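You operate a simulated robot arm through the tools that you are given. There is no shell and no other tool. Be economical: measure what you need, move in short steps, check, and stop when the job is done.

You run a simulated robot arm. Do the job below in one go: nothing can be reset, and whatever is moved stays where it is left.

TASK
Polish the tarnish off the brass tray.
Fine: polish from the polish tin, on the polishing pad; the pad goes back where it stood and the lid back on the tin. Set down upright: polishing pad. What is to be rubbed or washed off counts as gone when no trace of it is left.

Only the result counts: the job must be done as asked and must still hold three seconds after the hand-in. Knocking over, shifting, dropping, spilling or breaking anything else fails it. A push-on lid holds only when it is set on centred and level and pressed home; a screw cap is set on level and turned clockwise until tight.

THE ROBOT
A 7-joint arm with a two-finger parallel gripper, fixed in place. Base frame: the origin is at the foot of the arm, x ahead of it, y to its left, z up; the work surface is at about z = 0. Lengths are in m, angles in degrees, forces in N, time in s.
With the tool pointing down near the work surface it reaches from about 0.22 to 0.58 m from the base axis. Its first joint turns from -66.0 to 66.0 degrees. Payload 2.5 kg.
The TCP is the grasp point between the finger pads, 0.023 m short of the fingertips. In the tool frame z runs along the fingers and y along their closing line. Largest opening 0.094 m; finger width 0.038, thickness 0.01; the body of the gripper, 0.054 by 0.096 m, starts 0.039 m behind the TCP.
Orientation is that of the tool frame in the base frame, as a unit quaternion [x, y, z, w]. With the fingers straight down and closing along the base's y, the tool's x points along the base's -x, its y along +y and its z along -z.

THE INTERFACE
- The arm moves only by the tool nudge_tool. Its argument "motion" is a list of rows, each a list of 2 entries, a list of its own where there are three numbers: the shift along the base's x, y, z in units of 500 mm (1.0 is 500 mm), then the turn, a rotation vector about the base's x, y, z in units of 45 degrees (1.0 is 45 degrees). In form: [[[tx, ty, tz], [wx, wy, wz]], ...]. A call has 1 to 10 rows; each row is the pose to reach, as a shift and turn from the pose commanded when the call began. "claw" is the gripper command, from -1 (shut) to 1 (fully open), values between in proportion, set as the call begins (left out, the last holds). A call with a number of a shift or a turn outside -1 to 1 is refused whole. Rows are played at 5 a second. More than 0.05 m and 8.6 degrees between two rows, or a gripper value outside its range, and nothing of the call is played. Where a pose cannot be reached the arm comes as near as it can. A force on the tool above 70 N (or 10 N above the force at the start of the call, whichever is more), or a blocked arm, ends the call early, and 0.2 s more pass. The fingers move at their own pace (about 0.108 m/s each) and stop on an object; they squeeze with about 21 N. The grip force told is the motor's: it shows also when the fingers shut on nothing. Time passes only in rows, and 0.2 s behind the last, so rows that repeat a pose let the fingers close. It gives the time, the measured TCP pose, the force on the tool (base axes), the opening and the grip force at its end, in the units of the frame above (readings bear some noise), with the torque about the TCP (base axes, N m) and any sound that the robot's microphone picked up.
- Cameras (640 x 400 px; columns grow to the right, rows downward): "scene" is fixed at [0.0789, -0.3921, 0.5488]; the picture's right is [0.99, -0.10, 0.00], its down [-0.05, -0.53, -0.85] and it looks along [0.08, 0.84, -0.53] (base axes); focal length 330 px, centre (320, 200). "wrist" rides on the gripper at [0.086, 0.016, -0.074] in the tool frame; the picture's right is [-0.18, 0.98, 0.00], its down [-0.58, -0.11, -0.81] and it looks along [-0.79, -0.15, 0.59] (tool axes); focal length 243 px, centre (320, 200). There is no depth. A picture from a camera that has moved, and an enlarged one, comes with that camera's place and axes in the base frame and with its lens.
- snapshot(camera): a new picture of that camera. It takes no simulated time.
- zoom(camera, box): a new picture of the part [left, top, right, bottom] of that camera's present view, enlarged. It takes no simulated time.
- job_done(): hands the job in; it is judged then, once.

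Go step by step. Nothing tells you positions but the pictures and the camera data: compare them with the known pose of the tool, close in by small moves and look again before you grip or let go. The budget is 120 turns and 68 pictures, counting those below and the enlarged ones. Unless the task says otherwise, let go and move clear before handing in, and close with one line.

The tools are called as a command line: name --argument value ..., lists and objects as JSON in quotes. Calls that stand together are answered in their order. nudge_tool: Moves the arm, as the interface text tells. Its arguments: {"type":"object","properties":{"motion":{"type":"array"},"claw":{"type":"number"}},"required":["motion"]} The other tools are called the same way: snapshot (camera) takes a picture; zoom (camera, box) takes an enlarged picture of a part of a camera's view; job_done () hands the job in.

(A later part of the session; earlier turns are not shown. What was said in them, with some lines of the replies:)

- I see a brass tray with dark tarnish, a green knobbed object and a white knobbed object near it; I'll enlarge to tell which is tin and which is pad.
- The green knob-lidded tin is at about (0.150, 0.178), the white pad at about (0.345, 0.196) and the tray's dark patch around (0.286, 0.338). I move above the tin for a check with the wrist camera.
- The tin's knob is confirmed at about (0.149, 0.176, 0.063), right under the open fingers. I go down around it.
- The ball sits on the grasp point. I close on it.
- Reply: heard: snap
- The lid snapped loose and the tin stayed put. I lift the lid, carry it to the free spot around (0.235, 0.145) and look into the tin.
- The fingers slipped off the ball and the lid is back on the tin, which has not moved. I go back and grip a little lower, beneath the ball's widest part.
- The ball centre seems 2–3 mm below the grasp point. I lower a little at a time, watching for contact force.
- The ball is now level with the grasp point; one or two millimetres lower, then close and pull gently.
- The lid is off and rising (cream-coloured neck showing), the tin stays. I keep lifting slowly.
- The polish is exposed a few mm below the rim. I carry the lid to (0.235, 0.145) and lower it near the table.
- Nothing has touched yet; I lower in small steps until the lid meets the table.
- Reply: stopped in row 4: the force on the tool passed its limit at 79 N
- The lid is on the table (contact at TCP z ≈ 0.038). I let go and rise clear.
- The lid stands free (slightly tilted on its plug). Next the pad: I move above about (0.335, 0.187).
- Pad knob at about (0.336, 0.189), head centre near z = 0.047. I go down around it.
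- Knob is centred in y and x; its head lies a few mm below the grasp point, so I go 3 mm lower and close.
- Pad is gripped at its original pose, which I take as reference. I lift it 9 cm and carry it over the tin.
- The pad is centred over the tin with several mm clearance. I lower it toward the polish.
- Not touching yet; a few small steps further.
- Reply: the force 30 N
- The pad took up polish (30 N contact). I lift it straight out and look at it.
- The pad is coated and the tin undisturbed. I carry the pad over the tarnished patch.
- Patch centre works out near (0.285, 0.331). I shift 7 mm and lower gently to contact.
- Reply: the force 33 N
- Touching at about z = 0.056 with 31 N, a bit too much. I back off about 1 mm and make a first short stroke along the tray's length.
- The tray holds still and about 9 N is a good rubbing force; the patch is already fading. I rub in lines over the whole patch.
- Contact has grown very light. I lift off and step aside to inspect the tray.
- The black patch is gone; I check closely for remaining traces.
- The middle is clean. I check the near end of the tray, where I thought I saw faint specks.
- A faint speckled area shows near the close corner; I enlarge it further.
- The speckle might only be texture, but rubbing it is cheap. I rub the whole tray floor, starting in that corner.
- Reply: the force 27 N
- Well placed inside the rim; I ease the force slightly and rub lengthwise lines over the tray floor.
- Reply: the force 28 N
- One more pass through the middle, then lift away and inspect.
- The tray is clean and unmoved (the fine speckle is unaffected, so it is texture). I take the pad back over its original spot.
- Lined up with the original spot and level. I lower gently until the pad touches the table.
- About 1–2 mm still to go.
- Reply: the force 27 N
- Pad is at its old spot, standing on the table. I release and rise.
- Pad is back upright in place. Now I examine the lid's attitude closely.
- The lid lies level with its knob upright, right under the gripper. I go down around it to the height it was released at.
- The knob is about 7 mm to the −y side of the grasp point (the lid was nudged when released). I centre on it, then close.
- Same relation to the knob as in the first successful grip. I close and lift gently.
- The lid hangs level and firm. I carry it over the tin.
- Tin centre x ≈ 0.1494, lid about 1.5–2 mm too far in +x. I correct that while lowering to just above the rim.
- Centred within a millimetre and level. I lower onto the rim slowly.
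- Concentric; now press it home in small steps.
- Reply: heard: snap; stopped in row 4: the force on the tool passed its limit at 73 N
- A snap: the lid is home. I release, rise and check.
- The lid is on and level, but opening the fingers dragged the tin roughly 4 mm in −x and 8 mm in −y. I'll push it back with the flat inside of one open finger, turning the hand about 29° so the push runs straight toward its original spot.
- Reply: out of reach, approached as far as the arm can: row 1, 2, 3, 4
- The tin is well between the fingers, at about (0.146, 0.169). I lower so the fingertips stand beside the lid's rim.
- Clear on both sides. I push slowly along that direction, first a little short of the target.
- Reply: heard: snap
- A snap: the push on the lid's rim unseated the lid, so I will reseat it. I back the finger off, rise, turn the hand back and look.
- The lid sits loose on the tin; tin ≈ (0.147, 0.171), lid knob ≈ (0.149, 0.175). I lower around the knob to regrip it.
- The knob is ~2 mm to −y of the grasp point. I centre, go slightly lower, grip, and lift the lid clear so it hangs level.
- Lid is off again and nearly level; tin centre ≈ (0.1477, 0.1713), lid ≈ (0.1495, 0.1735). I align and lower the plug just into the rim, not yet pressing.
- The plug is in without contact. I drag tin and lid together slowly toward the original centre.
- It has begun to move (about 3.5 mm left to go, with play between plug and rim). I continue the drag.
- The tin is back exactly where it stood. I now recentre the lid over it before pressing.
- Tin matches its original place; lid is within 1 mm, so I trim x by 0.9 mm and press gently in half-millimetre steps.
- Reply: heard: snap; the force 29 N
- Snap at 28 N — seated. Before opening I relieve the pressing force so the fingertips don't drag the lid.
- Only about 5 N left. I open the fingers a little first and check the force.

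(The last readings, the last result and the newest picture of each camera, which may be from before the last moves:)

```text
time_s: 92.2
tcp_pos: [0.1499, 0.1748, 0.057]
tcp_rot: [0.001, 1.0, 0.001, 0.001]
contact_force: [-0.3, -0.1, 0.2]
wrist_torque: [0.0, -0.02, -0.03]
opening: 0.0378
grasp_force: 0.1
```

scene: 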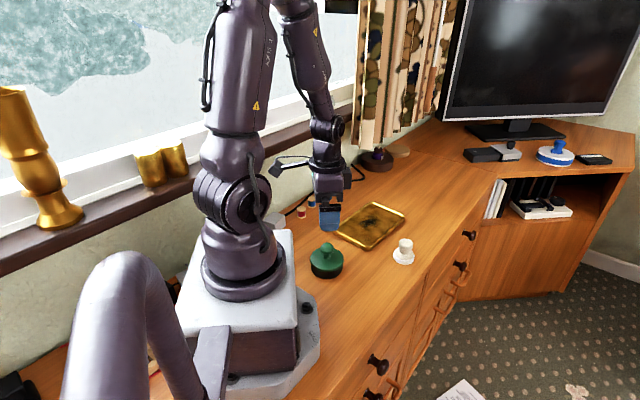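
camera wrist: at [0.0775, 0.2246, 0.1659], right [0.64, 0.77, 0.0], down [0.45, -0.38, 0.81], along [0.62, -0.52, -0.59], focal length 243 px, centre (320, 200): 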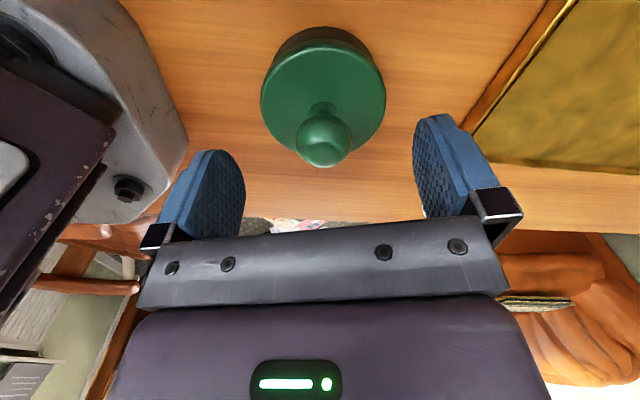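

Free, no load. I rise slightly, open wider, and go straight up clear.

nudge_tool --motion '[[[0, 0, 0.004], [0, 0, 0]], [[0, 0, 0.006], [0, 0, 0]]]'

nudge_tool --motion '[[[0, 0, 0], [0, 0, 0]], [[0, 0, 0.04], [0, 0, 0]], [[0, 0, 0.1], [0, 0, 0]], [[0, 0, 0.18], [0, 0, 0]], [[0, 0, 0.26], [0, 0, 0]], [[0, 0, 0.3], [0, 0, 0]], [[0, 0, 0.3], [0, 0, 0]]]' --claw 0.5

zoom --camera "scene" --box '[280, 200, 440, 300]'

```text
time_s: 92.8
tcp_pos: [0.149, 0.174, 0.0608]
tcp_rot: [0.0, 1.0, 0.0, 0.001]
contact_force: [-0.7, 0.1, 0.4]
wrist_torque: [0.02, 0.01, 0.0]
opening: 0.0375
grasp_force: 0.0
```

```text
time_s: 94.4
tcp_pos: [0.1503, 0.1751, 0.2133]
tcp_rot: [0.0, 1.0, 0.001, 0.0]
contact_force: [-0.3, 0.1, 0.6]
wrist_torque: [0.01, 0.01, 0.0]
opening: 0.0704
grasp_force: 0.1
```

```text
4.00 times, centred on (360, 250) of scene
camera zoom: at [0.0789, -0.3921, 0.5488], right [0.99, -0.1, 0.0], down [-0.05, -0.53, -0.85], along [0.08, 0.84, -0.53], focal length 1320 px, centre (160, 0)
```

zoom: 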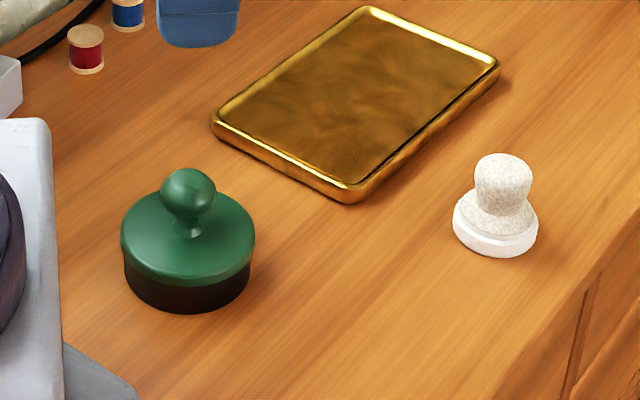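

The tray is clean, the pad stands at its old spot, and the lidded tin matches its original place, with no unseating sound on release. I hand in.

job_done

```text
The job is handed in.
```

I rubbed the tarnish off the brass tray with polish from the tin. In the last picture the tray shows no trace, the pad stands upright where it was, and the lid is pressed back on the tin. The tin got dragged a few millimetres and the lid came loose once along the way. I moved the tin back to its original place and pressed the lid on again until it snapped.
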